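You operate a simulated robot arm through the tools that you are given. There is no shell and no other tool.

Carry out the task below with a simulated robot arm. There is one attempt and no reset: what you move stays moved.

Task
Tidy up at the bench top on the wall side. At the end: three of the spruce blocks from the bench top on the wall side are on the set-up end of the beech bench top; the blue cloth pad from the bench top on the wall side is on the set-up end of the beech bench top; whatever was shut is shut again. Leave all else as you found it, and nothing knocked over. Set down upright: spruce block.

Only the result counts: the job must be done as asked and must still hold three seconds after the hand-in. Knocking over, shifting, dropping, spilling or breaking anything else fails it. Flat cloth is picked up by pressing the open fingertips on it (5 to 10 N) and closing them slowly along it; thin cloth reads only 2 to 8 mm in the jaws.

Robot
A 6-joint arm with a two-finger parallel gripper, fixed in place. Base frame: the origin is at the foot of the arm, x ahead of it, y to its left, z up; the work surface is at about z = 790. Readings come in mm, rad, newtons and seconds.
With the tool pointing down near the work surface it reaches from about 240 to 640 mm from the base axis. Its first joint turns from -1.152 to 1.152 rad. Payload 2.7 kg.
The TCP is the grasp point between the finger pads, 23 mm short of the fingertips. In the tool frame z runs along the fingers and y along their closing line. Largest opening 94 mm; finger width 38, thickness 10; the body of the gripper, 54 by 96 mm, starts 39 mm behind the TCP.
Orientation is told as [roll, pitch, yaw] about the base's x, y, z axes, in that order, counted from this pose: with the fingers straight down and closing along the base's y, the tool's x points along the base's -x, its y along +y and its z along -z.

Tools
- The arm moves only by the tool arm_command. Its argument "series" is a list of rows, each a list of 6 numbers: the shift along the tool's x, y, z in mm, then the turn, a rotation vector about the tool's x, y, z in rad. In form: [[x, y, z, rx, ry, rz], ...]. A call has 1 to 20 rows; each row shifts and turns the commanded pose from where the row before left it, along the tool's axes as they then stand. "claw" is the opening in per cent of the stroke, from 0 (shut) to 100 (fully open), set as the call begins (left out, the last holds). Each row takes 0.2 s and may step no farther than 50 mm and 0.15 rad from the row before; otherwise, or with a gripper value out of range, the whole call is refused. A pose out of reach is approached as far as the arm can. The call stops where the force on the tool passes 40 N (or 10 N more than at its start, if that is more) or the arm is blocked; 0.2 s more then pass. The fingers move at their own pace (about 45 mm/s each) and stop on an object; they squeeze with about 22 N. The grip force told is the motor's: it shows also when the fingers shut on nothing. Time passes only in rows, and 0.2 s behind the last, so rows that do not move let the fingers close. The reply holds the time, the measured pose of the TCP, the force on the tool along the base axes, the opening and the grip force, in the units named above and with some noise, with the torque about the TCP (base axes, N m) and any sound that the robot's microphone picked up.
- Cameras (640 x 400 px; columns grow to the right, rows downward): "scene" is fixed at [72.8, -443.2, 1386.1]; the picture's right is [0.75, -0.66, 0.00], its down [-0.50, -0.57, -0.66] and it looks along [0.43, 0.49, -0.75] (base axes); focal length 281 px, centre (320, 200). "wrist" rides on the gripper at [86, 16, -75] in the tool frame; the picture's right is [-0.18, 0.98, 0.00], its down [-0.58, -0.11, -0.81] and it looks along [-0.79, -0.15, 0.59] (tool axes); focal length 243 px, centre (320, 200). There is no depth. A picture from a camera that has moved, and an enlarged one, comes with that camera's place and axes in the base frame and with its lens.
- grab_frame(camera): a new picture of that camera. The clock stands still meanwhile.
- zoom(camera, box): a new picture of the part [left, top, right, bottom] of that camera's present view, enlarged. The clock stands still meanwhile.
- job_done(): hands the job in; it is judged then, once.

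Nothing tells you positions but the pictures and the camera data. Unless the task says otherwise, let go and move clear before handing in.

The tools are called after "Emit:" as a command line: name --pt "numbers of a row" for each row, then --argument value for the rest, lists and objects as JSON in quotes. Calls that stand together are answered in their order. arm_command: Moves the arm, as the interface text tells. Its arguments: {"type":"object","properties":{"series":{"type":"array"},"claw":{"type":"number"}},"required":["series"]} The other tools are called the same way: grab_frame (camera) takes a picture; zoom (camera, box) takes an enlarged picture of a part of a camera's view; job_done () hands the job in.

At the start:

```text
time_s: 0.0
position: [430.6, -57.8, 1090.8]
ee_rot: [-0.004, -0.002, 0.0]
wrist_force: [-0.4, -0.2, 0.0]
moment: [-0.01, -0.01, 0.03]
width: 93.6
finger_force: 0.1
```

scene: 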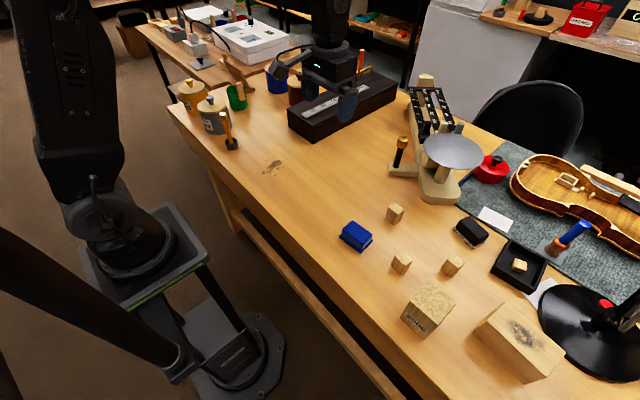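
wrist: 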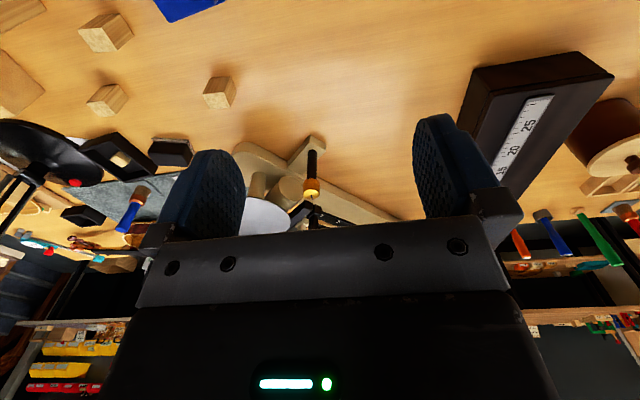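

I see a beech bench with small wooden blocks, a blue cloth-like pad, a dark case, a balance and a violin area. I will look closer at the parts before moving anything.

Emit:
zoom --camera "scene" --box '[320, 180, 560, 330]'

Emit:
zoom --camera "scene" --box '[160, 20, 400, 170]'

Emit:
zoom --camera "scene" --box '[380, 60, 640, 220]'

Emit:
zoom --camera "scene" --box '[380, 240, 640, 400]'

Emit:
grab_frame --camera "wrist"

```text
2.67 times, centred on (440, 255) of scene
camera zoom: at [72.8, -443.2, 1386.1], right [0.75, -0.66, 0.0], down [-0.5, -0.57, -0.66], along [0.43, 0.49, -0.75], focal length 749 px, centre (0, 53)
```

zoom: 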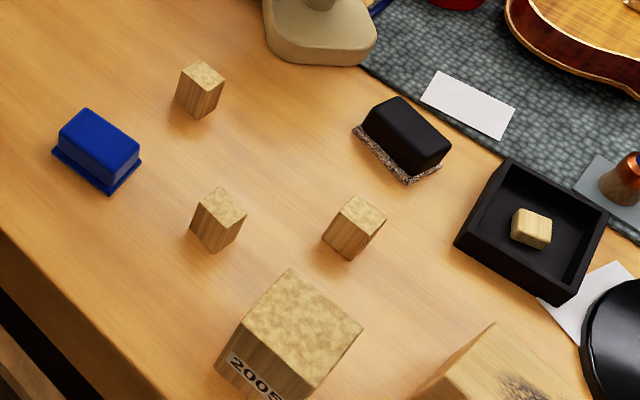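

```text
2.67 times, centred on (280, 95) of scene
camera zoom: at [72.8, -443.2, 1386.1], right [0.75, -0.66, 0.0], down [-0.5, -0.57, -0.66], along [0.43, 0.49, -0.75], focal length 749 px, centre (427, 480)
```

zoom: 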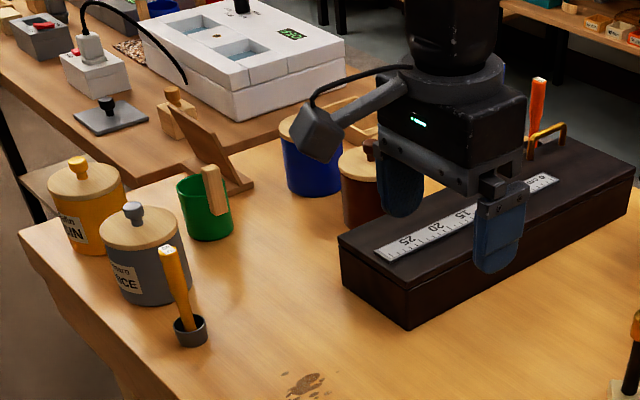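

```text
2.46 times, centred on (510, 140) of scene
camera zoom: at [72.8, -443.2, 1386.1], right [0.75, -0.66, 0.0], down [-0.5, -0.57, -0.66], along [0.43, 0.49, -0.75], focal length 691 px, centre (-148, 348)
```

zoom: 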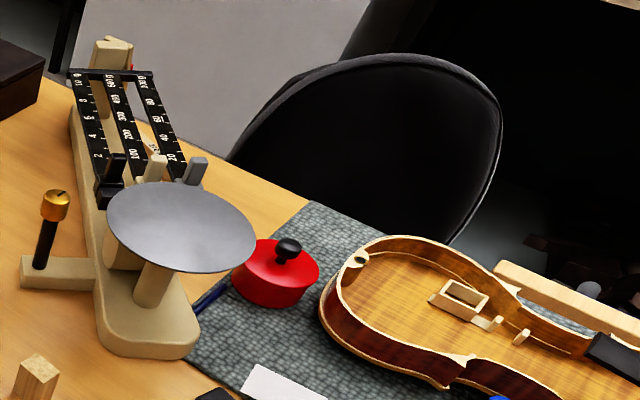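

```text
2.46 times, centred on (510, 320) of scene
camera zoom: at [72.8, -443.2, 1386.1], right [0.75, -0.66, 0.0], down [-0.5, -0.57, -0.66], along [0.43, 0.49, -0.75], focal length 691 px, centre (-148, -95)
```

zoom: 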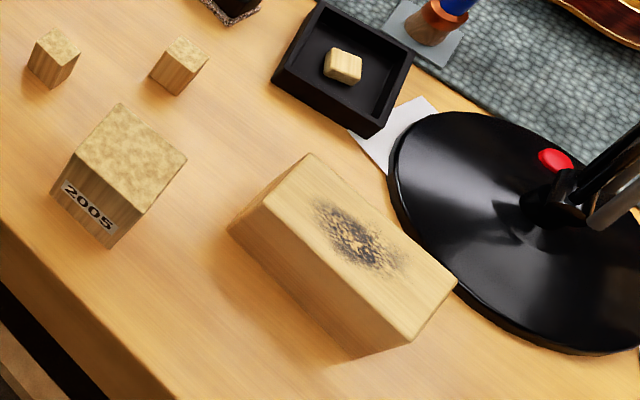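

```text
taken
camera wrist: at [343.0, -40.8, 1164.3], right [0.18, 0.98, 0.0], down [0.58, -0.11, 0.81], along [0.79, -0.15, -0.59], focal length 243 px, centre (320, 200)
```

wrist: 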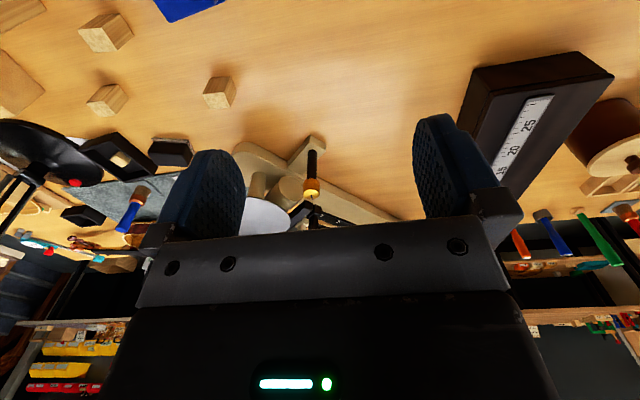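

I see three small wooden blocks and a blue pad on the near-right part of the bench, plus a dark case, pots and a stain on the left part. I don't yet know which end is "wall side" and which is "set-up end", so I will turn the wrist camera to look around, staying high.

Emit:
arm_command --pt "0 0 -10 0 0 -0.14" --pt "0 0 -10 0 0 -0.14" --pt "0 0 -10 0 0 -0.14" --pt "0 0 -10 0 0 -0.14" --pt "0 0 -10 0 0 -0.14" --pt "0 0 0 0 0 -0.14"

Emit:
grab_frame --camera "wrist"

Emit:
grab_frame --camera "scene"

```text
time_s: 1.4
position: [428.3, -58.3, 1139.7]
ee_rot: [-0.003, 0.003, 0.84]
wrist_force: [0.1, -0.6, 0.2]
moment: [-0.01, 0.06, -0.03]
width: 94.3
finger_force: 0.0
```

```text
taken
camera wrist: at [358.8, -111.0, 1214.1], right [-0.61, 0.79, 0.0], down [0.47, 0.36, 0.81], along [0.64, 0.49, -0.59], focal length 243 px, centre (320, 200)
```

wrist: 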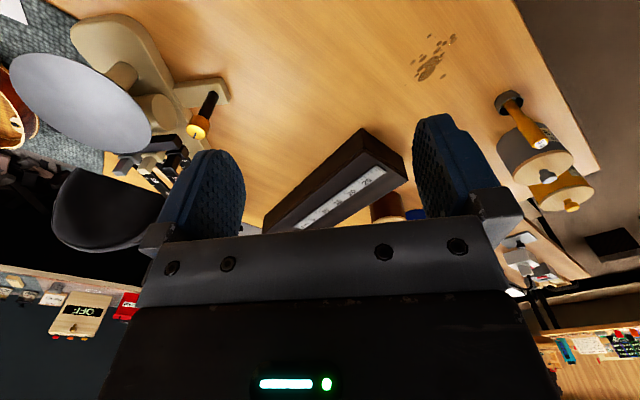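

```text
taken
```

scene: 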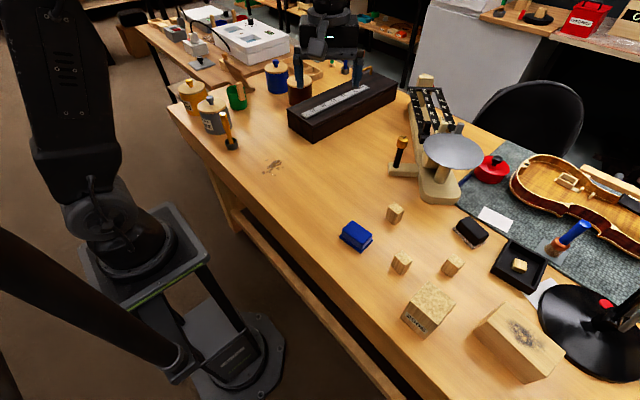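

The left (+y) half holds pots, a case, a stain and free wood; I haven't found any block there. Next I turn the other way to look toward the violin end and the wall.

Emit:
arm_command --pt "0 0 0 0 0 0.15" --pt "0 0 0 0 0 0.15" --pt "0 0 0 0 0 0.15" --pt "0 0 0 0 0 0.15" --pt "0 0 0 0 0 0.15" --pt "0 0 0 0 0 0.15" --pt "0 0 0 0 0 0.15" --pt "0 0 0 0 0 0.15" --pt "0 0 0 0 0 0.15" --pt "0 0 0 0 0 0.15" --pt "0 0 0 0 0 0.15"

Emit:
grab_frame --camera "wrist"

```text
time_s: 3.8
position: [430.1, -57.2, 1139.4]
ee_rot: [0.001, -0.003, -0.814]
wrist_force: [0.8, -0.1, -0.3]
moment: [0.01, 0.0, 0.0]
width: 94.1
finger_force: 0.0
```

```text
taken
camera wrist: at [382.0, 17.3, 1214.3], right [0.84, 0.54, 0.0], down [0.32, -0.49, 0.81], along [0.44, -0.68, -0.59], focal length 243 px, centre (320, 200)
```

wrist: 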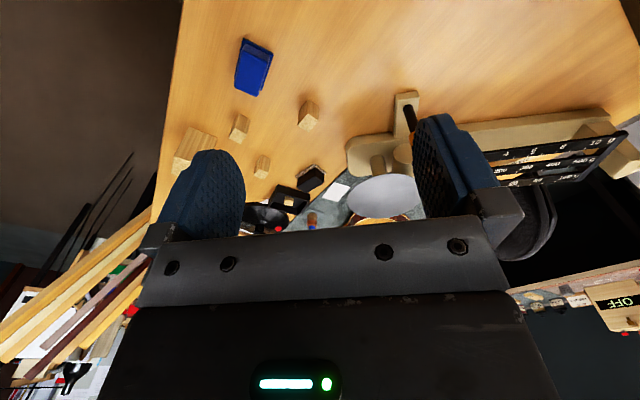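

The -y end has the mat, violin, tray, lamp and the small blocks; behind it are stacked planks. I will zoom into labels and the blue item for clues about which end is which.

Emit:
zoom --camera "scene" --box '[170, 60, 290, 150]'

Emit:
zoom --camera "scene" --box '[320, 190, 440, 280]'

Emit:
zoom --camera "scene" --box '[100, 0, 300, 80]'

Emit:
zoom --camera "scene" --box '[440, 0, 640, 120]'

Emit:
zoom --camera "scene" --box '[480, 200, 640, 300]'

Emit:
zoom --camera "wrist" --box '[150, 20, 350, 230]'

```text
4.44 times, centred on (230, 105) of scene
camera zoom: at [72.8, -443.2, 1386.1], right [0.75, -0.66, 0.0], down [-0.5, -0.57, -0.66], along [0.43, 0.49, -0.75], focal length 1248 px, centre (720, 622)
```

zoom: 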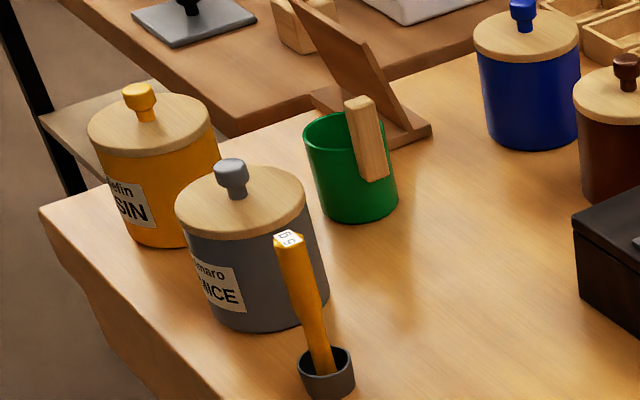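

```text
4.44 times, centred on (380, 235) of scene
camera zoom: at [72.8, -443.2, 1386.1], right [0.75, -0.66, 0.0], down [-0.5, -0.57, -0.66], along [0.43, 0.49, -0.75], focal length 1248 px, centre (53, 44)
```

zoom: 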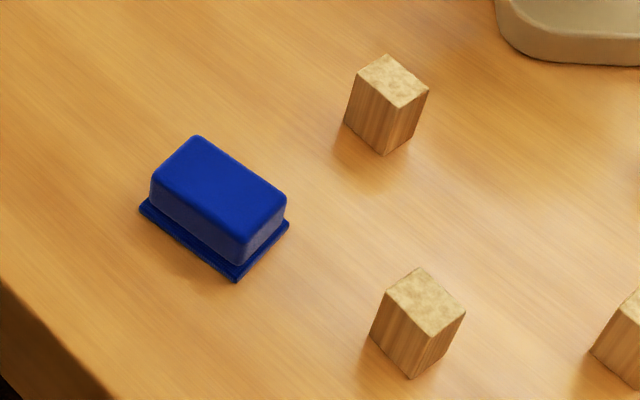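

```text
3.20 times, centred on (200, 40) of scene
camera zoom: at [72.8, -443.2, 1386.1], right [0.75, -0.66, 0.0], down [-0.5, -0.57, -0.66], along [0.43, 0.49, -0.75], focal length 898 px, centre (704, 712)
```

zoom: 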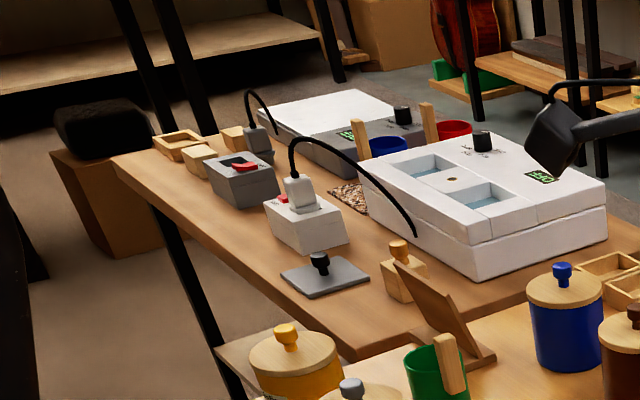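

```text
3.20 times, centred on (540, 60) of scene
camera zoom: at [72.8, -443.2, 1386.1], right [0.75, -0.66, 0.0], down [-0.5, -0.57, -0.66], along [0.43, 0.49, -0.75], focal length 898 px, centre (-384, 648)
```

zoom: 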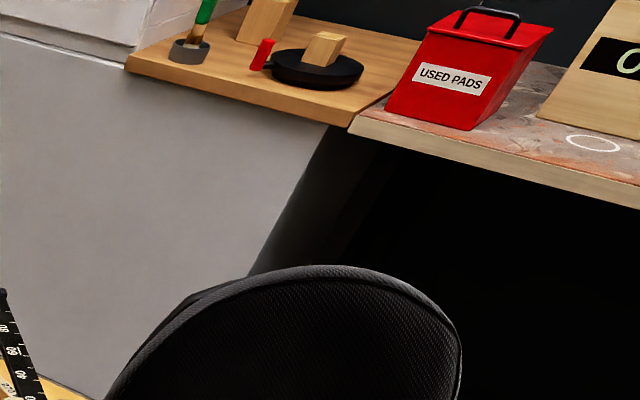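

```text
4.00 times, centred on (560, 250) of scene
camera zoom: at [72.8, -443.2, 1386.1], right [0.75, -0.66, 0.0], down [-0.5, -0.57, -0.66], along [0.43, 0.49, -0.75], focal length 1123 px, centre (-640, 0)
```

zoom: 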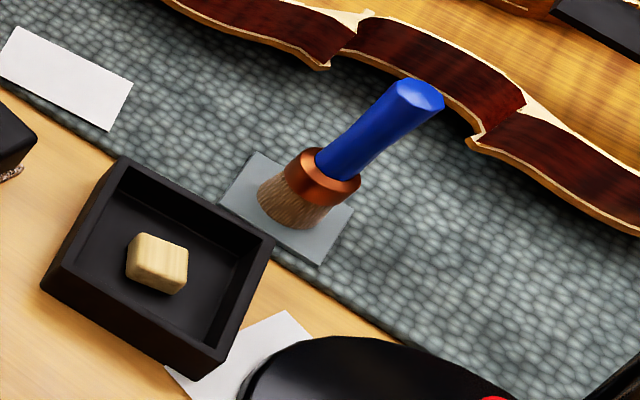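

```text
1.90 times, centred on (250, 125) of wrist
camera zoom: at [382.0, 17.3, 1214.3], right [0.84, 0.54, 0.0], down [0.32, -0.49, 0.81], along [0.44, -0.68, -0.59], focal length 462 px, centre (453, 343)
```

zoom: 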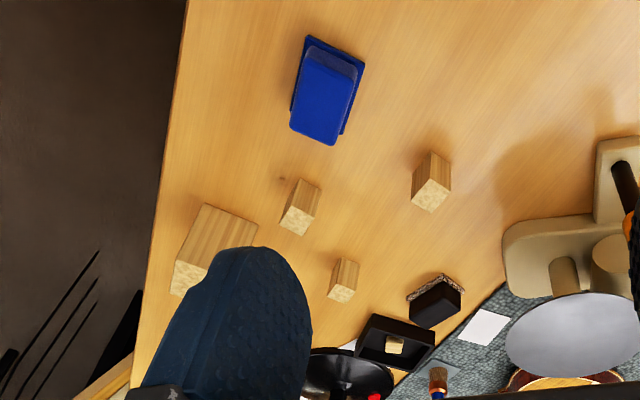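

The blue item is a small blue pad lying near (400, -210), and three upright small blocks lie around (519,-229), (415,-333) and (496,-414). The clear +y end of the bench looks like the destination. I'll move over for a closer look at the blocks.

Emit:
arm_command --pt "0 0 0 0 0 -0.107" --pt "0 0 0 0 0 -0.107" --pt "4.5 -40.6 19.7 0 0 0" --pt "4.5 -40.6 19.7 0 0 0" --pt "4.5 -40.6 19.7 0 0 0"

Emit:
grab_frame --camera "wrist"

Emit:
grab_frame --camera "scene"

```text
time_s: 5.0
position: [350.7, -151.6, 1080.5]
ee_rot: [-0.001, -0.005, -0.596]
wrist_force: [0.4, -0.4, -0.4]
moment: [0.0, -0.01, 0.0]
width: 94.1
finger_force: 0.1
```

```text
taken
camera wrist: at [288.1, -89.1, 1153.9], right [0.7, 0.71, 0.0], down [0.42, -0.41, 0.81], along [0.57, -0.57, -0.59], focal length 243 px, centre (320, 200)
```

wrist: 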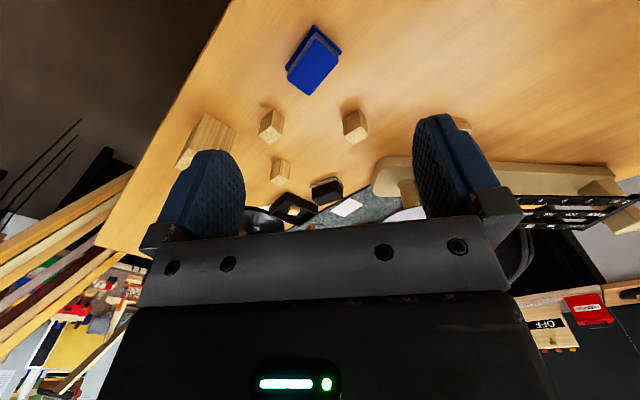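

```text
taken
```

scene: 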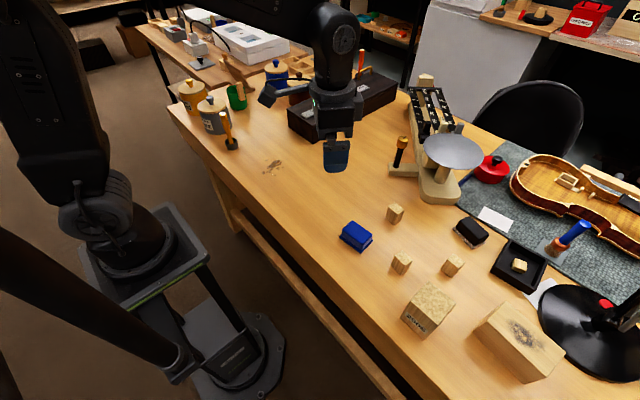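

The three blocks and the blue pad are visible between and above the fingers in the wrist view. I'll zoom in to measure them.

Emit:
zoom --camera "wrist" --box '[240, 10, 400, 110]'

Emit:
zoom --camera "wrist" --box '[160, 90, 400, 240]'

```text
4.00 times, centred on (320, 60) of wrist
camera zoom: at [288.1, -89.1, 1153.9], right [0.7, 0.71, 0.0], down [0.42, -0.41, 0.81], along [0.57, -0.57, -0.59], focal length 970 px, centre (320, 760)
```

zoom: 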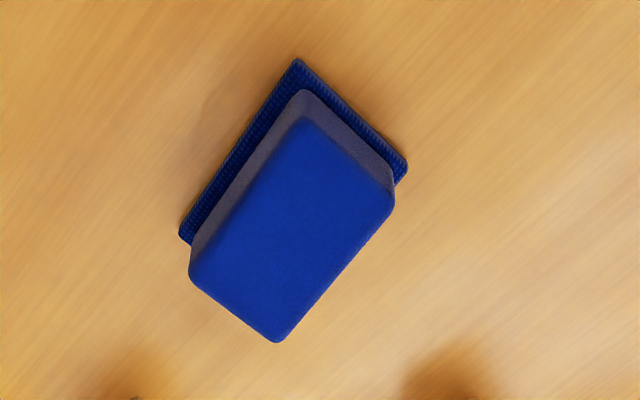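

```text
2.67 times, centred on (280, 165) of wrist
camera zoom: at [288.1, -89.1, 1153.9], right [0.7, 0.71, 0.0], down [0.42, -0.41, 0.81], along [0.57, -0.57, -0.59], focal length 647 px, centre (427, 293)
```

zoom: 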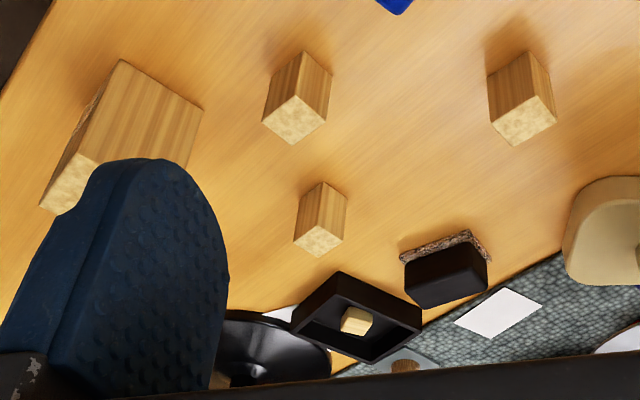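

I'll zoom tighter on each block and on the pad to get their corners.

Emit:
zoom --camera "wrist" --box '[330, 100, 378, 150]'

Emit:
zoom --camera "wrist" --box '[248, 98, 296, 148]'

Emit:
zoom --camera "wrist" --box '[256, 148, 304, 198]'

Emit:
zoom --camera "wrist" --box '[170, 100, 250, 180]'

```text
8.00 times, centred on (354, 125) of wrist
camera zoom: at [288.1, -89.1, 1153.9], right [0.7, 0.71, 0.0], down [0.42, -0.41, 0.81], along [0.57, -0.57, -0.59], focal length 1941 px, centre (48, 800)
```

zoom: 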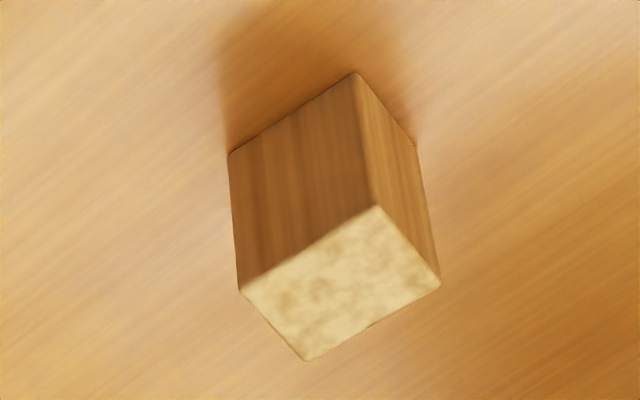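

```text
8.00 times, centred on (272, 123) of wrist
camera zoom: at [288.1, -89.1, 1153.9], right [0.7, 0.71, 0.0], down [0.42, -0.41, 0.81], along [0.57, -0.57, -0.59], focal length 1941 px, centre (704, 816)
```

zoom: 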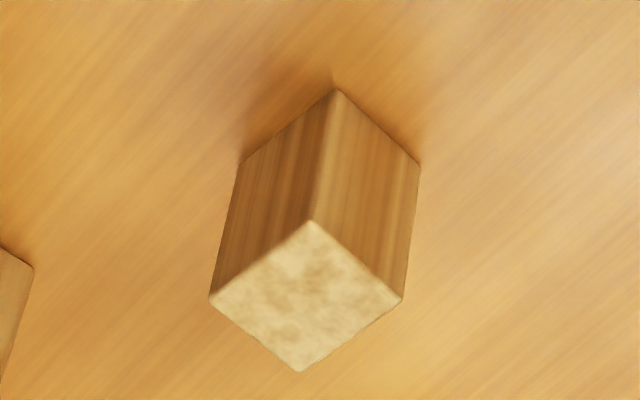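

```text
8.00 times, centred on (280, 173) of wrist
camera zoom: at [288.1, -89.1, 1153.9], right [0.7, 0.71, 0.0], down [0.42, -0.41, 0.81], along [0.57, -0.57, -0.59], focal length 1941 px, centre (640, 416)
```

zoom: 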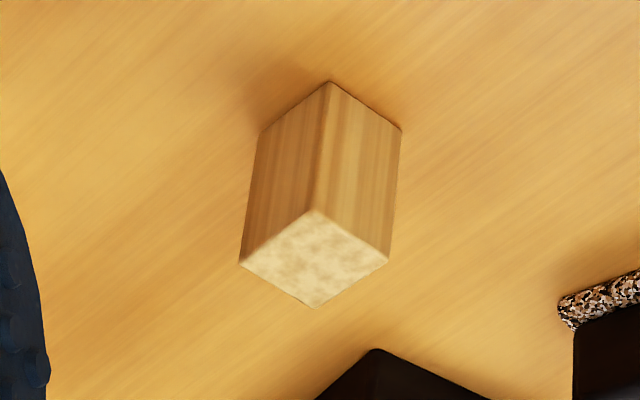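

```text
5.00 times, centred on (210, 140) of wrist
camera zoom: at [288.1, -89.1, 1153.9], right [0.7, 0.71, 0.0], down [0.42, -0.41, 0.81], along [0.57, -0.57, -0.59], focal length 1213 px, centre (870, 500)
```

zoom: 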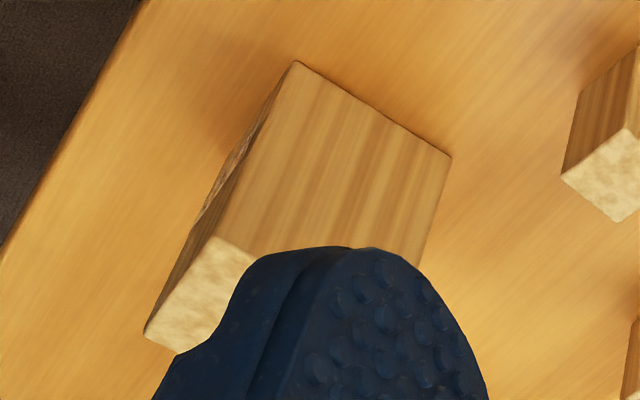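

Measured from the pictures: block 1 at about (514,-227), block 2 (414,-327), block 3 (495,-407), each roughly 24 x 30 x 45 mm and standing nearly square to the base axes; the blue pad is at (395,-209), about 50 x 70 x 32 mm. I'll go above block 1 first with the fingers part open.

Emit:
arm_command --pt "0 0 0 0 0 -0.129" --pt "0 0 0 0 0 -0.129" --pt "0 0 0 0 0 -0.129" --pt "0 0 0 0 0 -0.129" --pt "-33.8 -12.4 30 0 0 0" --pt "-33.8 -12.4 30 0 0 0" --pt "-33.8 -12.4 30 0 0 0" --pt "-33.8 -12.4 30 0 0 0" --pt "-33.8 -12.4 30 0 0 0" --pt "0 0 0 0 0 0" --claw 70

Emit:
grab_frame --camera "wrist"

Emit:
grab_frame --camera "scene"

```text
time_s: 7.2
position: [511.6, -226.5, 931.8]
ee_rot: [-0.005, -0.002, -0.08]
wrist_force: [-0.1, 0.6, 0.2]
moment: [0.01, 0.04, -0.01]
width: 65.7
finger_force: 0.1
```

```text
taken
camera wrist: at [426.3, -202.8, 1006.2], right [0.26, 0.96, 0.0], down [0.57, -0.15, 0.81], along [0.78, -0.21, -0.59], focal length 243 px, centre (320, 200)
```

wrist: 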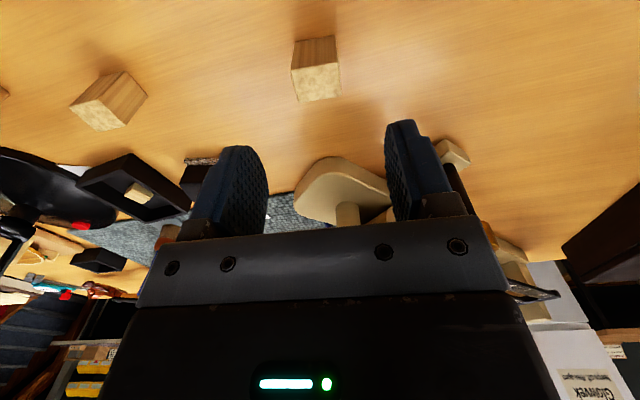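

```text
taken
```

scene: 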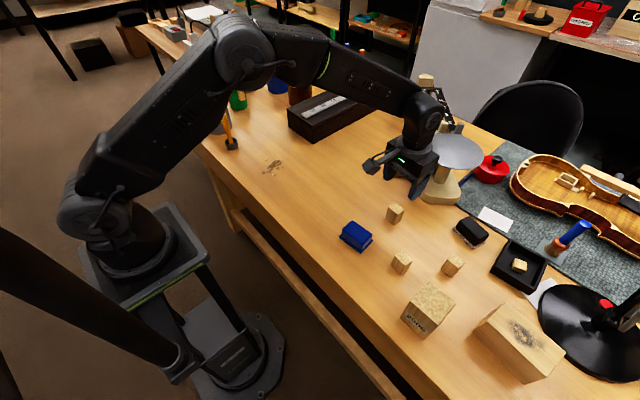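

The gripper is above block 1 at about z = 932. I'll zoom on the block to check alignment before descending.

Emit:
zoom --camera "wrist" --box '[270, 20, 370, 120]'

```text
4.00 times, centred on (320, 70) of wrist
camera zoom: at [426.3, -202.8, 1006.2], right [0.26, 0.96, 0.0], down [0.57, -0.15, 0.81], along [0.78, -0.21, -0.59], focal length 970 px, centre (320, 720)
```

zoom: 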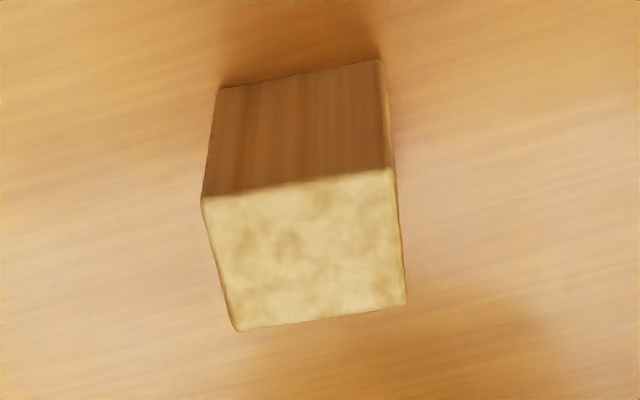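

Block 1's centre comes out at (514.4, -228.6), turned about -0.1 rad, top near z = 835. I'll align and descend most of the way, straddling it along y.

Emit:
arm_command --pt "-3 -1.8 0 0 0 0.018" --pt "0 0 40 0 0 0" --pt "0 0 40 0 0 0" --pt "0 0 0 0 0 0"

Emit:
grab_frame --camera "wrist"

```text
time_s: 8.2
position: [516.0, -228.1, 850.8]
ee_rot: [-0.005, -0.001, -0.097]
wrist_force: [0.1, -0.2, 0.3]
moment: [0.03, 0.03, 0.03]
width: 65.8
finger_force: 0.0
```

```text
taken
camera wrist: at [430.6, -203.4, 925.5], right [0.28, 0.96, 0.0], down [0.57, -0.16, 0.81], along [0.78, -0.23, -0.59], focal length 243 px, centre (320, 200)
```

wrist: 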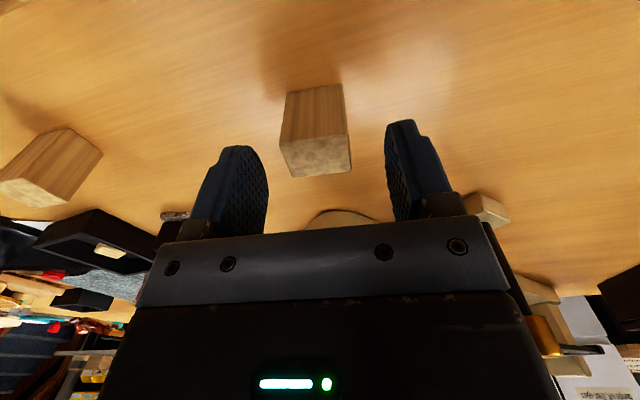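

The block sits centred between the fingers. I'll go down the rest and close.

Emit:
arm_command --pt "1.5 0 17 0 0 0" --pt "0 0 17 0 0 0" --pt "0 0 0 0 0 0"

Emit:
arm_command --pt "0 0 0 0 0 0" --pt "0 0 0 0 0 0" --pt "0 0 0 0 0 0" --pt "0 0 0 0 0 0" --claw 0

Emit:
grab_frame --camera "wrist"

```text
time_s: 9.0
position: [514.6, -229.1, 818.9]
ee_rot: [-0.003, -0.002, -0.098]
wrist_force: [0.2, 1.5, 0.7]
moment: [0.0, 0.05, 0.02]
width: 65.9
finger_force: 0.1
```

```text
time_s: 10.0
position: [514.7, -230.9, 816.7]
ee_rot: [-0.004, -0.002, -0.098]
wrist_force: [-0.5, 0.3, 0.0]
moment: [0.0, 0.0, -0.01]
width: 33.1
finger_force: 22.0
```

```text
taken
camera wrist: at [429.4, -203.7, 892.1], right [0.28, 0.96, 0.0], down [0.57, -0.16, 0.81], along [0.78, -0.23, -0.59], focal length 243 px, centre (320, 200)
```

wrist: 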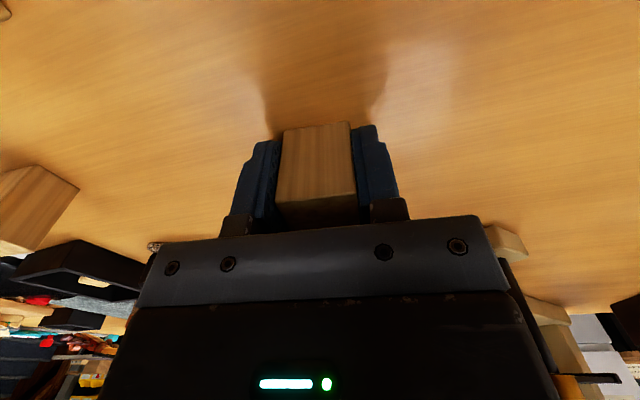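

Block 1 is gripped (33 mm wide). I'll lift it and carry it toward the +y end, stopping short to look at the free area there.

Emit:
arm_command --pt "0 0 -40 0 0 0" --pt "0 0 -40 0 0 0" --pt "0 0 -40 0 0 0" --pt "0 0 0 0 0 -0.098" --pt "14.4 41.4 0 0 0 0" --pt "14.4 41.4 0 0 0 0" --pt "14.4 41.4 0 0 0 0" --pt "14.4 41.4 0 0 0 0" --pt "14.4 41.4 0 0 0 0" --pt "14.4 41.4 0 0 0 0" --pt "14.4 41.4 0 0 0 0" --pt "14.4 41.4 0 0 0 0" --pt "0 0 0 0 0 0"

Emit:
grab_frame --camera "wrist"

Emit:
grab_frame --camera "scene"

```text
time_s: 12.8
position: [397.4, 105.0, 936.1]
ee_rot: [-0.004, -0.002, -0.002]
wrist_force: [0.2, 0.5, 0.0]
moment: [0.01, 0.03, 0.02]
width: 33.5
finger_force: 21.8
```

```text
taken
camera wrist: at [309.8, 122.0, 1010.6], right [0.19, 0.98, 0.0], down [0.58, -0.11, 0.81], along [0.79, -0.15, -0.59], focal length 243 px, centre (320, 200)
```

wrist: 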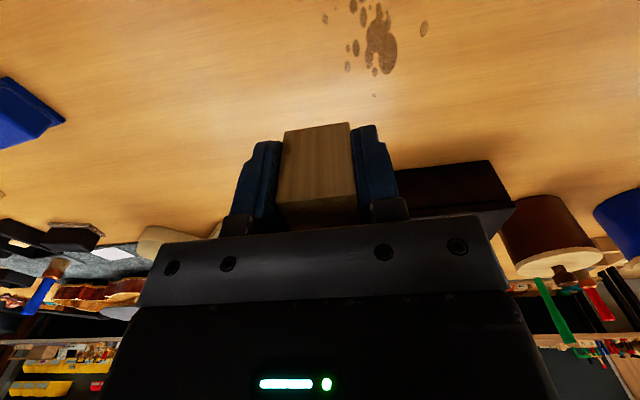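

```text
taken
```

scene: 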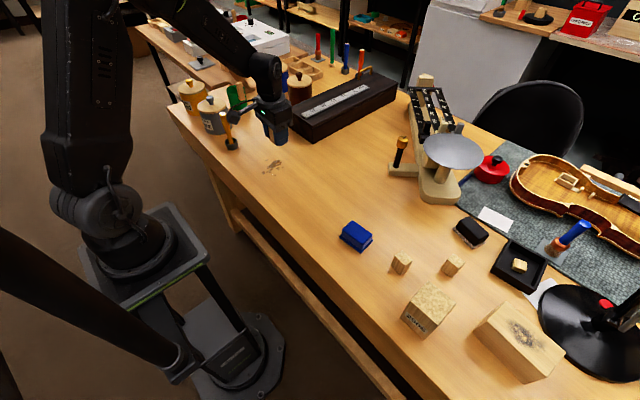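

The stain is at about (400,155) and the case begins near x = 558. Before setting anything down I'll turn the camera toward the pots and brush to map the free space there.

Emit:
arm_command --pt "0 0 -40 0 0 -0.13" --pt "0 0 -30 0 0 -0.13" --pt "0 0 0 0 0 -0.13" --pt "0 0 0 0 0 -0.13" --pt "0 0 0 0 0 -0.13" --pt "0 0 0 0 0 -0.13" --pt "0 0 0 0 0 0"

Emit:
grab_frame --camera "wrist"

```text
time_s: 14.4
position: [400.9, 103.1, 1006.9]
ee_rot: [-0.004, 0.002, 0.782]
wrist_force: [-0.2, 0.4, 0.6]
moment: [-0.03, 0.03, 0.01]
width: 33.1
finger_force: 21.7
```

```text
taken
camera wrist: at [327.1, 55.1, 1080.5], right [-0.56, 0.83, 0.0], down [0.49, 0.33, 0.81], along [0.67, 0.45, -0.59], focal length 243 px, centre (320, 200)
```

wrist: 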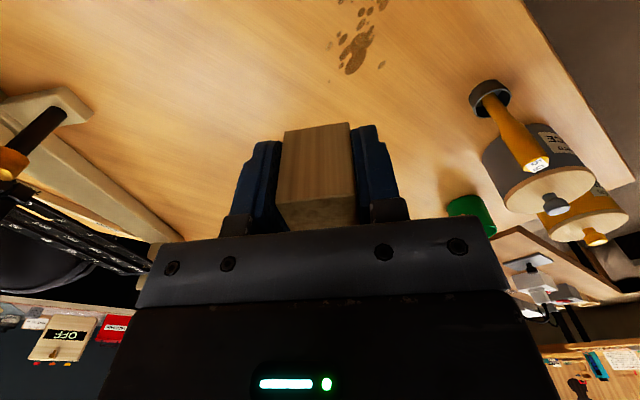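

The brush cup is at (346,330) with its handle up to about z = 906, and the pots are beyond it. The free patch x 370–540, y 200–300 suits; I'll carry block 1 to above (510,287).

Emit:
arm_command --pt "0 0 12.8 0 0 0.13" --pt "0 0 12.8 0 0 0.13" --pt "0 0 12.8 0 0 0.13" --pt "0 0 12.8 0 0 0.13" --pt "0 0 12.8 0 0 0.13" --pt "0 0 12.8 0 0 0.13" --pt "-21.8 36.8 0 0 0 0" --pt "-21.8 36.8 0 0 0 0" --pt "-21.8 36.8 0 0 0 0" --pt "-21.8 36.8 0 0 0 0" --pt "-21.8 36.8 0 0 0 0" --pt "0 0 0 0 0 0"

Emit:
grab_frame --camera "wrist"

Emit:
grab_frame --camera "scene"

```text
time_s: 17.0
position: [507.1, 287.0, 929.8]
ee_rot: [-0.003, 0.0, 0.001]
wrist_force: [-0.4, 0.2, -0.5]
moment: [0.0, 0.0, 0.01]
width: 33.3
finger_force: 22.1
```

```text
taken
camera wrist: at [421.9, 304.2, 1003.5], right [0.18, 0.98, 0.0], down [0.58, -0.11, 0.81], along [0.79, -0.15, -0.59], focal length 243 px, centre (320, 200)
```

wrist: 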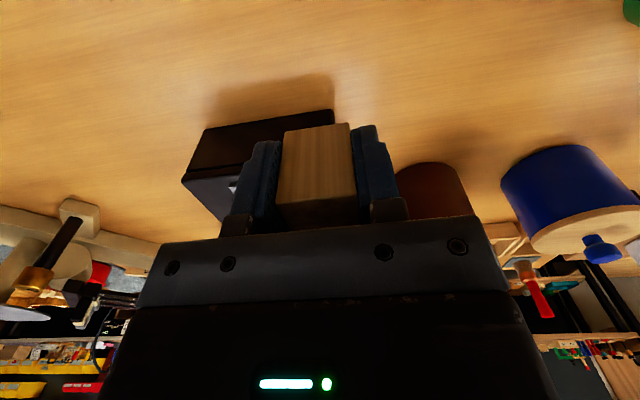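

```text
taken
```

scene: 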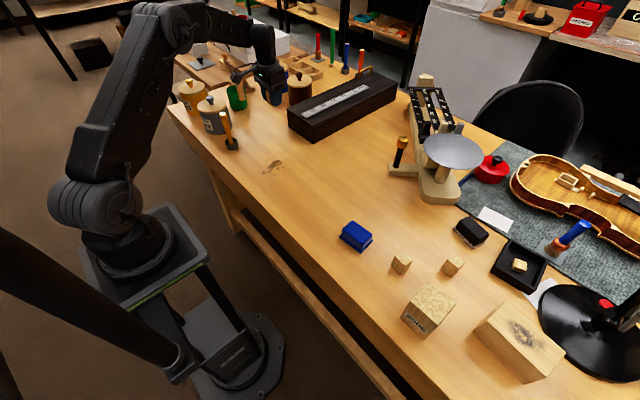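

Block 1 hangs over (507,287), clear of the case face at x ≈ 563. I'll lower it in steps.

Emit:
arm_command --pt "0 0 40 0 0 0" --pt "0 0 40 0 0 0" --pt "0 0 22 0 0 0" --pt "0 0 0 0 0 0"

Emit:
grab_frame --camera "wrist"

```text
time_s: 18.0
position: [510.7, 287.8, 828.4]
ee_rot: [-0.002, -0.003, -0.001]
wrist_force: [-0.1, 0.6, 0.3]
moment: [-0.02, -0.01, 0.02]
width: 33.1
finger_force: 22.0
```

```text
taken
camera wrist: at [424.1, 305.2, 901.1], right [0.18, 0.98, 0.0], down [0.58, -0.11, 0.81], along [0.79, -0.15, -0.59], focal length 243 px, centre (320, 200)
```

wrist: 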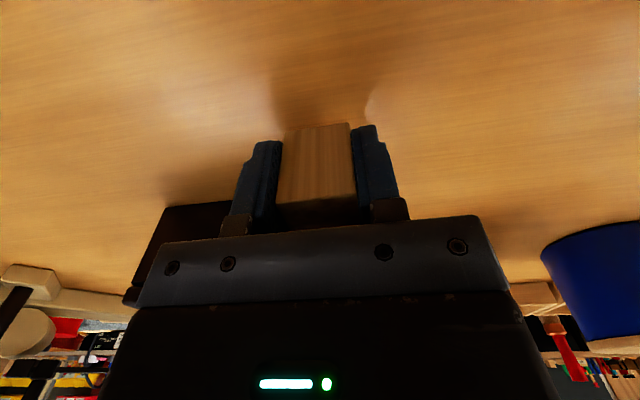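

The block is about 11 mm above the bench. I'll lower in small steps and watch the force for contact.

Emit:
arm_command --pt "0 0 4 0 0 0" --pt "0 0 3 0 0 0" --pt "0 0 2 0 0 0" --pt "0 0 0 0 0 0"

```text
time_s: 19.0
position: [510.2, 287.4, 819.0]
ee_rot: [-0.003, -0.003, -0.001]
wrist_force: [-0.1, 0.1, 0.6]
moment: [-0.01, 0.0, 0.0]
width: 33.1
finger_force: 22.2
```

Emit:
arm_command --pt "0 0 1 0 0 0" --pt "0 0 0.7 0 0 0" --pt "0 0 0 0 0 0"

```text
time_s: 19.8
position: [510.3, 286.6, 817.4]
ee_rot: [-0.002, -0.004, -0.001]
wrist_force: [1.7, 0.5, 3.4]
moment: [0.06, -0.02, -0.01]
width: 33.3
finger_force: 21.5
```

Contact is felt (3.4 N up). I'll open the fingers a little and rise straight up.

Emit:
arm_command --pt "0 0 0 0 0 0" --pt "0 0 0 0 0 0" --pt "0 0 0 0 0 0" --claw 55

Emit:
arm_command --pt "0 0 -20 0 0 0" --pt "0 0 -40 0 0 0" --pt "0 0 -40 0 0 0" --pt "0 0 -20 0 0 0" --pt "0 0 0 0 0 0"

Emit:
grab_frame --camera "wrist"

Emit:
grab_frame --camera "scene"

```text
time_s: 20.6
position: [509.0, 286.9, 817.6]
ee_rot: [-0.004, -0.002, -0.001]
wrist_force: [-0.7, -0.3, -0.3]
moment: [-0.02, 0.01, 0.0]
width: 51.5
finger_force: 0.0
```

```text
time_s: 21.8
position: [508.0, 288.0, 936.9]
ee_rot: [-0.001, 0.0, -0.001]
wrist_force: [0.2, 0.1, 0.0]
moment: [0.03, 0.03, -0.03]
width: 51.7
finger_force: 0.1
```

```text
taken
camera wrist: at [421.1, 304.1, 1011.4], right [0.18, 0.98, 0.0], down [0.58, -0.11, 0.81], along [0.79, -0.15, -0.59], focal length 243 px, centre (320, 200)
```

wrist: 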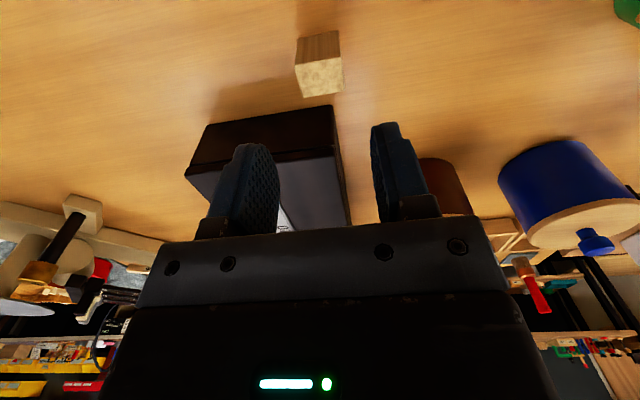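

```text
taken
```

scene: 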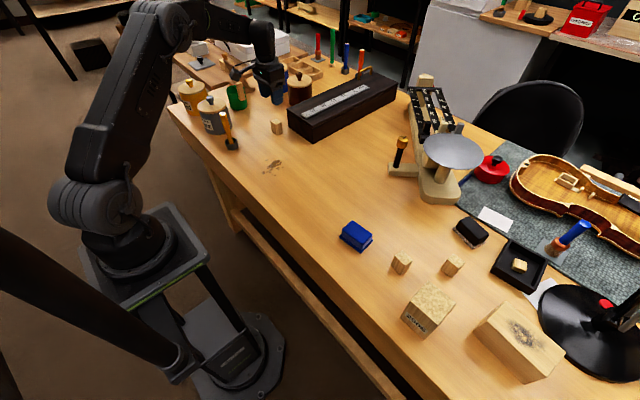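

Block 1 stands upright at its new place. Now I return across to above block 2 near (414,-327).

Emit:
arm_command --pt "6.8 -43.9 0 0 0 0" --pt "6.8 -43.9 0 0 0 0" --pt "6.8 -43.9 0 0 0 0" --pt "6.8 -43.9 0 0 0 0" --pt "6.8 -43.9 0 0 0 0" --pt "6.8 -43.9 0 0 0 0" --pt "6.8 -43.9 0 0 0 0" --pt "6.8 -43.9 0 0 0 0" --pt "6.8 -43.9 0 0 0 0" --pt "6.8 -43.9 0 0 0 0" --pt "6.8 -43.9 0 0 0 0" --pt "6.8 -43.9 0 0 0 0" --pt "6.8 -43.9 0 0 0 0" --pt "6.8 -43.9 0 0 0 0" --pt "0 0 0 0 0 0.1" --pt "0 0 0 0 0 0" --claw 70

Emit:
zoom --camera "wrist" --box '[260, 10, 380, 130]'

Emit:
grab_frame --camera "wrist"

```text
time_s: 25.2
position: [413.5, -328.2, 939.7]
ee_rot: [-0.002, -0.001, -0.102]
wrist_force: [-1.1, 0.4, -0.5]
moment: [0.04, 0.0, 0.02]
width: 65.8
finger_force: 0.2
```

```text
3.33 times, centred on (320, 70) of wrist
camera zoom: at [329.1, -302.1, 1013.6], right [0.28, 0.96, 0.0], down [0.57, -0.16, 0.81], along [0.77, -0.23, -0.59], focal length 809 px, centre (320, 633)
```

zoom: 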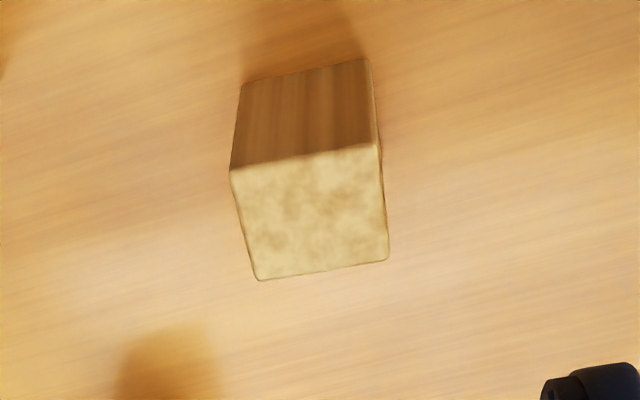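

```text
taken
camera wrist: at [329.1, -302.1, 1013.6], right [0.28, 0.96, 0.0], down [0.57, -0.16, 0.81], along [0.77, -0.23, -0.59], focal length 243 px, centre (320, 200)
```

wrist: 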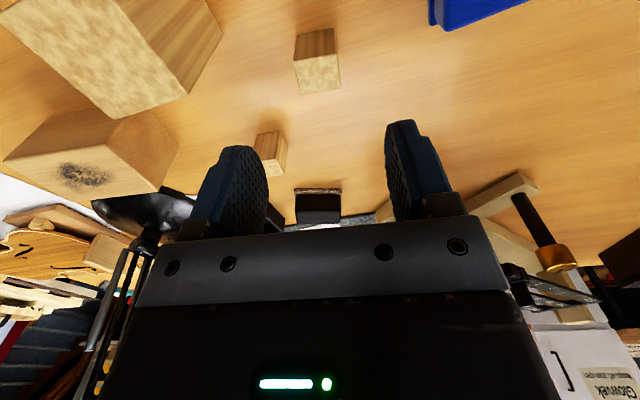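

Block 2's centre works out at (414.6,-328.7), turned about -0.125 rad; the big "2005" block is clear of the fingers. I'll align and descend.

Emit:
arm_command --pt "-1.1 -0.4 0 0 0 0.024" --pt "0 0 40 0 0 0" --pt "0 0 40 0 0 0" --pt "0 0 0 0 0 0"

Emit:
grab_frame --camera "wrist"

```text
time_s: 26.2
position: [416.9, -328.6, 858.4]
ee_rot: [-0.003, -0.002, -0.124]
wrist_force: [0.2, 0.7, 0.8]
moment: [0.01, -0.01, 0.01]
width: 65.6
finger_force: 0.1
```

```text
taken
camera wrist: at [332.1, -301.2, 933.1], right [0.3, 0.95, 0.0], down [0.56, -0.18, 0.81], along [0.77, -0.25, -0.59], focal length 243 px, centre (320, 200)
```

wrist: 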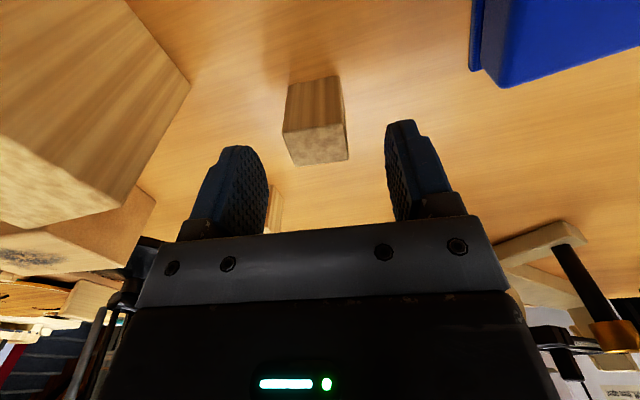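

Aligned and clear on both sides. I'll finish the descent and close on block 2.

Emit:
arm_command --pt "1.5 0 20 0 0 0" --pt "0 0 20.5 0 0 0" --pt "0 0 0 0 0 0"

Emit:
arm_command --pt "0 0 0 0 0 0" --pt "0 0 0 0 0 0" --pt "0 0 0 0 0 0" --pt "0 0 0 0 0 0" --claw 0

Emit:
grab_frame --camera "wrist"

```text
time_s: 27.0
position: [414.3, -327.9, 819.3]
ee_rot: [-0.004, -0.002, -0.123]
wrist_force: [0.8, -0.3, -0.2]
moment: [0.02, -0.04, 0.0]
width: 66.1
finger_force: 0.1
```

```text
time_s: 28.0
position: [413.5, -328.7, 818.0]
ee_rot: [-0.002, -0.003, -0.124]
wrist_force: [0.8, 0.8, 0.0]
moment: [0.05, -0.06, -0.01]
width: 30.9
finger_force: 22.1
```

```text
taken
camera wrist: at [329.8, -300.9, 892.1], right [0.3, 0.95, 0.0], down [0.56, -0.18, 0.81], along [0.77, -0.25, -0.59], focal length 243 px, centre (320, 200)
```

wrist: 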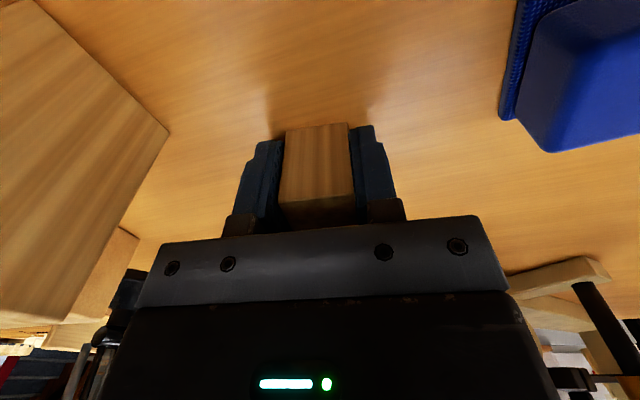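

Block 2 is gripped (31 mm). I'll lift it and carry it over to above (455,255).

Emit:
arm_command --pt "0 0 -40 0 0 0" --pt "0 0 -40 0 0 0" --pt "0 0 -40 0 0 0" --pt "0 0 0 0 0 -0.124" --pt "-3.15 44.9 0 0 0 0" --pt "-3.15 44.9 0 0 0 0" --pt "-3.15 44.9 0 0 0 0" --pt "-3.15 44.9 0 0 0 0" --pt "-3.15 44.9 0 0 0 0" --pt "-3.15 44.9 0 0 0 0" --pt "-3.15 44.9 0 0 0 0" --pt "-3.15 44.9 0 0 0 0" --pt "-3.15 44.9 0 0 0 0" --pt "-3.15 44.9 0 0 0 0" --pt "-3.15 44.9 0 0 0 0" --pt "-3.15 44.9 0 0 0 0" --pt "-3.15 44.9 0 0 0 0" --pt "0 0 0 0 0 0"

Emit:
grab_frame --camera "wrist"

Emit:
grab_frame --camera "scene"

```text
time_s: 31.8
position: [453.1, 255.6, 937.6]
ee_rot: [-0.004, -0.001, 0.001]
wrist_force: [0.4, 1.0, -0.4]
moment: [0.05, -0.01, 0.0]
width: 31.1
finger_force: 22.4
```

```text
taken
camera wrist: at [366.9, 271.9, 1011.7], right [0.18, 0.98, 0.0], down [0.58, -0.11, 0.81], along [0.79, -0.15, -0.59], focal length 243 px, centre (320, 200)
```

wrist: 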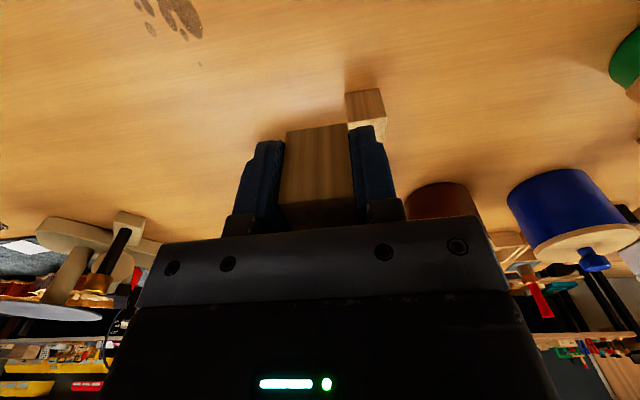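

```text
taken
```

scene: 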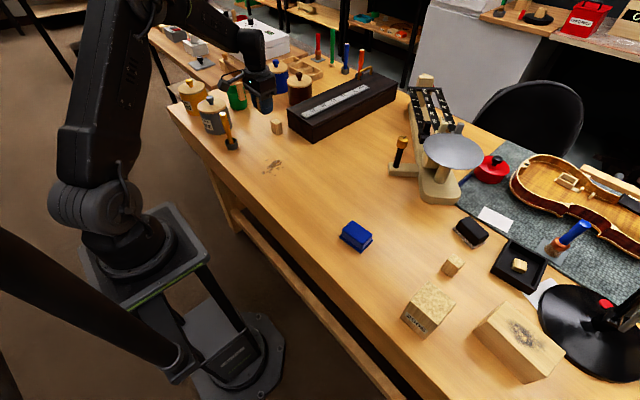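

Block 2 is above (453,256); block 1 stands ahead of it and is clear. Lowering now.

Emit:
arm_command --pt "0 0 40 0 0 0" --pt "0 0 40 0 0 0" --pt "0 0 28 0 0 0" --pt "0 0 4 0 0 0" --pt "0 0 4 0 0 0" --pt "0 0 2 0 0 0" --pt "0 0 0 0 0 0"

```text
time_s: 33.4
position: [456.2, 254.7, 818.7]
ee_rot: [-0.003, -0.002, -0.001]
wrist_force: [-0.3, 0.1, -0.5]
moment: [0.01, -0.01, 0.0]
width: 31.2
finger_force: 22.0
```

Emit:
arm_command --pt "0 0 1 0 0 0" --pt "0 0 0 0 0 0"

```text
time_s: 34.0
position: [454.3, 255.3, 817.8]
ee_rot: [-0.002, -0.001, -0.003]
wrist_force: [-0.4, -0.8, 2.7]
moment: [0.01, 0.0, -0.02]
width: 31.4
finger_force: 22.4
```

Contact is felt lightly. I'll release and rise.

Emit:
arm_command --pt "0 0 0 0 0 0" --pt "0 0 0 0 0 0" --pt "0 0 0 0 0 0" --claw 55

Emit:
arm_command --pt "0 0 -20 0 0 0" --pt "0 0 -40 0 0 0" --pt "0 0 -40 0 0 0" --pt "0 0 -20 0 0 0" --pt "0 0 0 0 0 0"

Emit:
grab_frame --camera "wrist"

Emit:
zoom --camera "scene" --box '[200, 70, 360, 170]'

```text
time_s: 34.8
position: [453.9, 254.9, 818.7]
ee_rot: [-0.003, -0.001, 0.001]
wrist_force: [-0.4, -0.3, -0.1]
moment: [0.01, -0.01, -0.01]
width: 51.7
finger_force: 0.0
```

```text
time_s: 36.0
position: [454.0, 254.4, 936.8]
ee_rot: [-0.003, -0.002, 0.0]
wrist_force: [0.0, 0.0, -0.8]
moment: [0.02, -0.03, -0.04]
width: 51.7
finger_force: 0.1
```

```text
taken
camera wrist: at [368.2, 271.4, 1010.8], right [0.18, 0.98, 0.0], down [0.58, -0.11, 0.81], along [0.79, -0.15, -0.59], focal length 243 px, centre (320, 200)
```

wrist: 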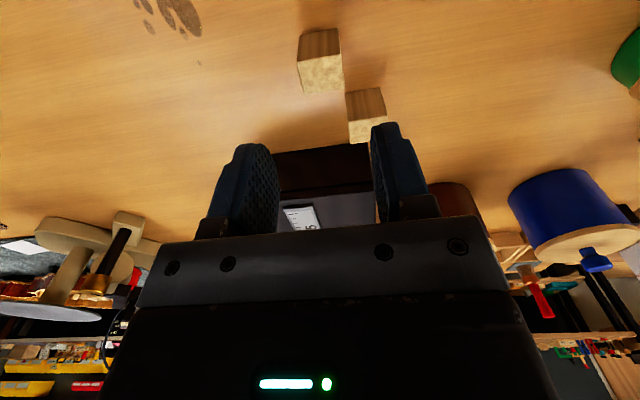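

```text
4.00 times, centred on (280, 120) of scene
camera zoom: at [72.8, -443.2, 1386.1], right [0.75, -0.66, 0.0], down [-0.5, -0.57, -0.66], along [0.43, 0.49, -0.75], focal length 1123 px, centre (480, 520)
```

zoom: 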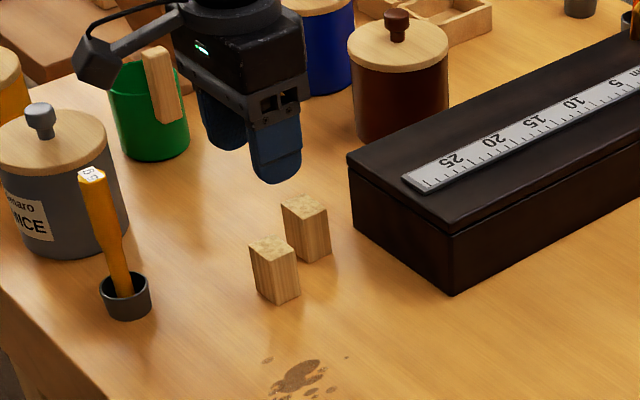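

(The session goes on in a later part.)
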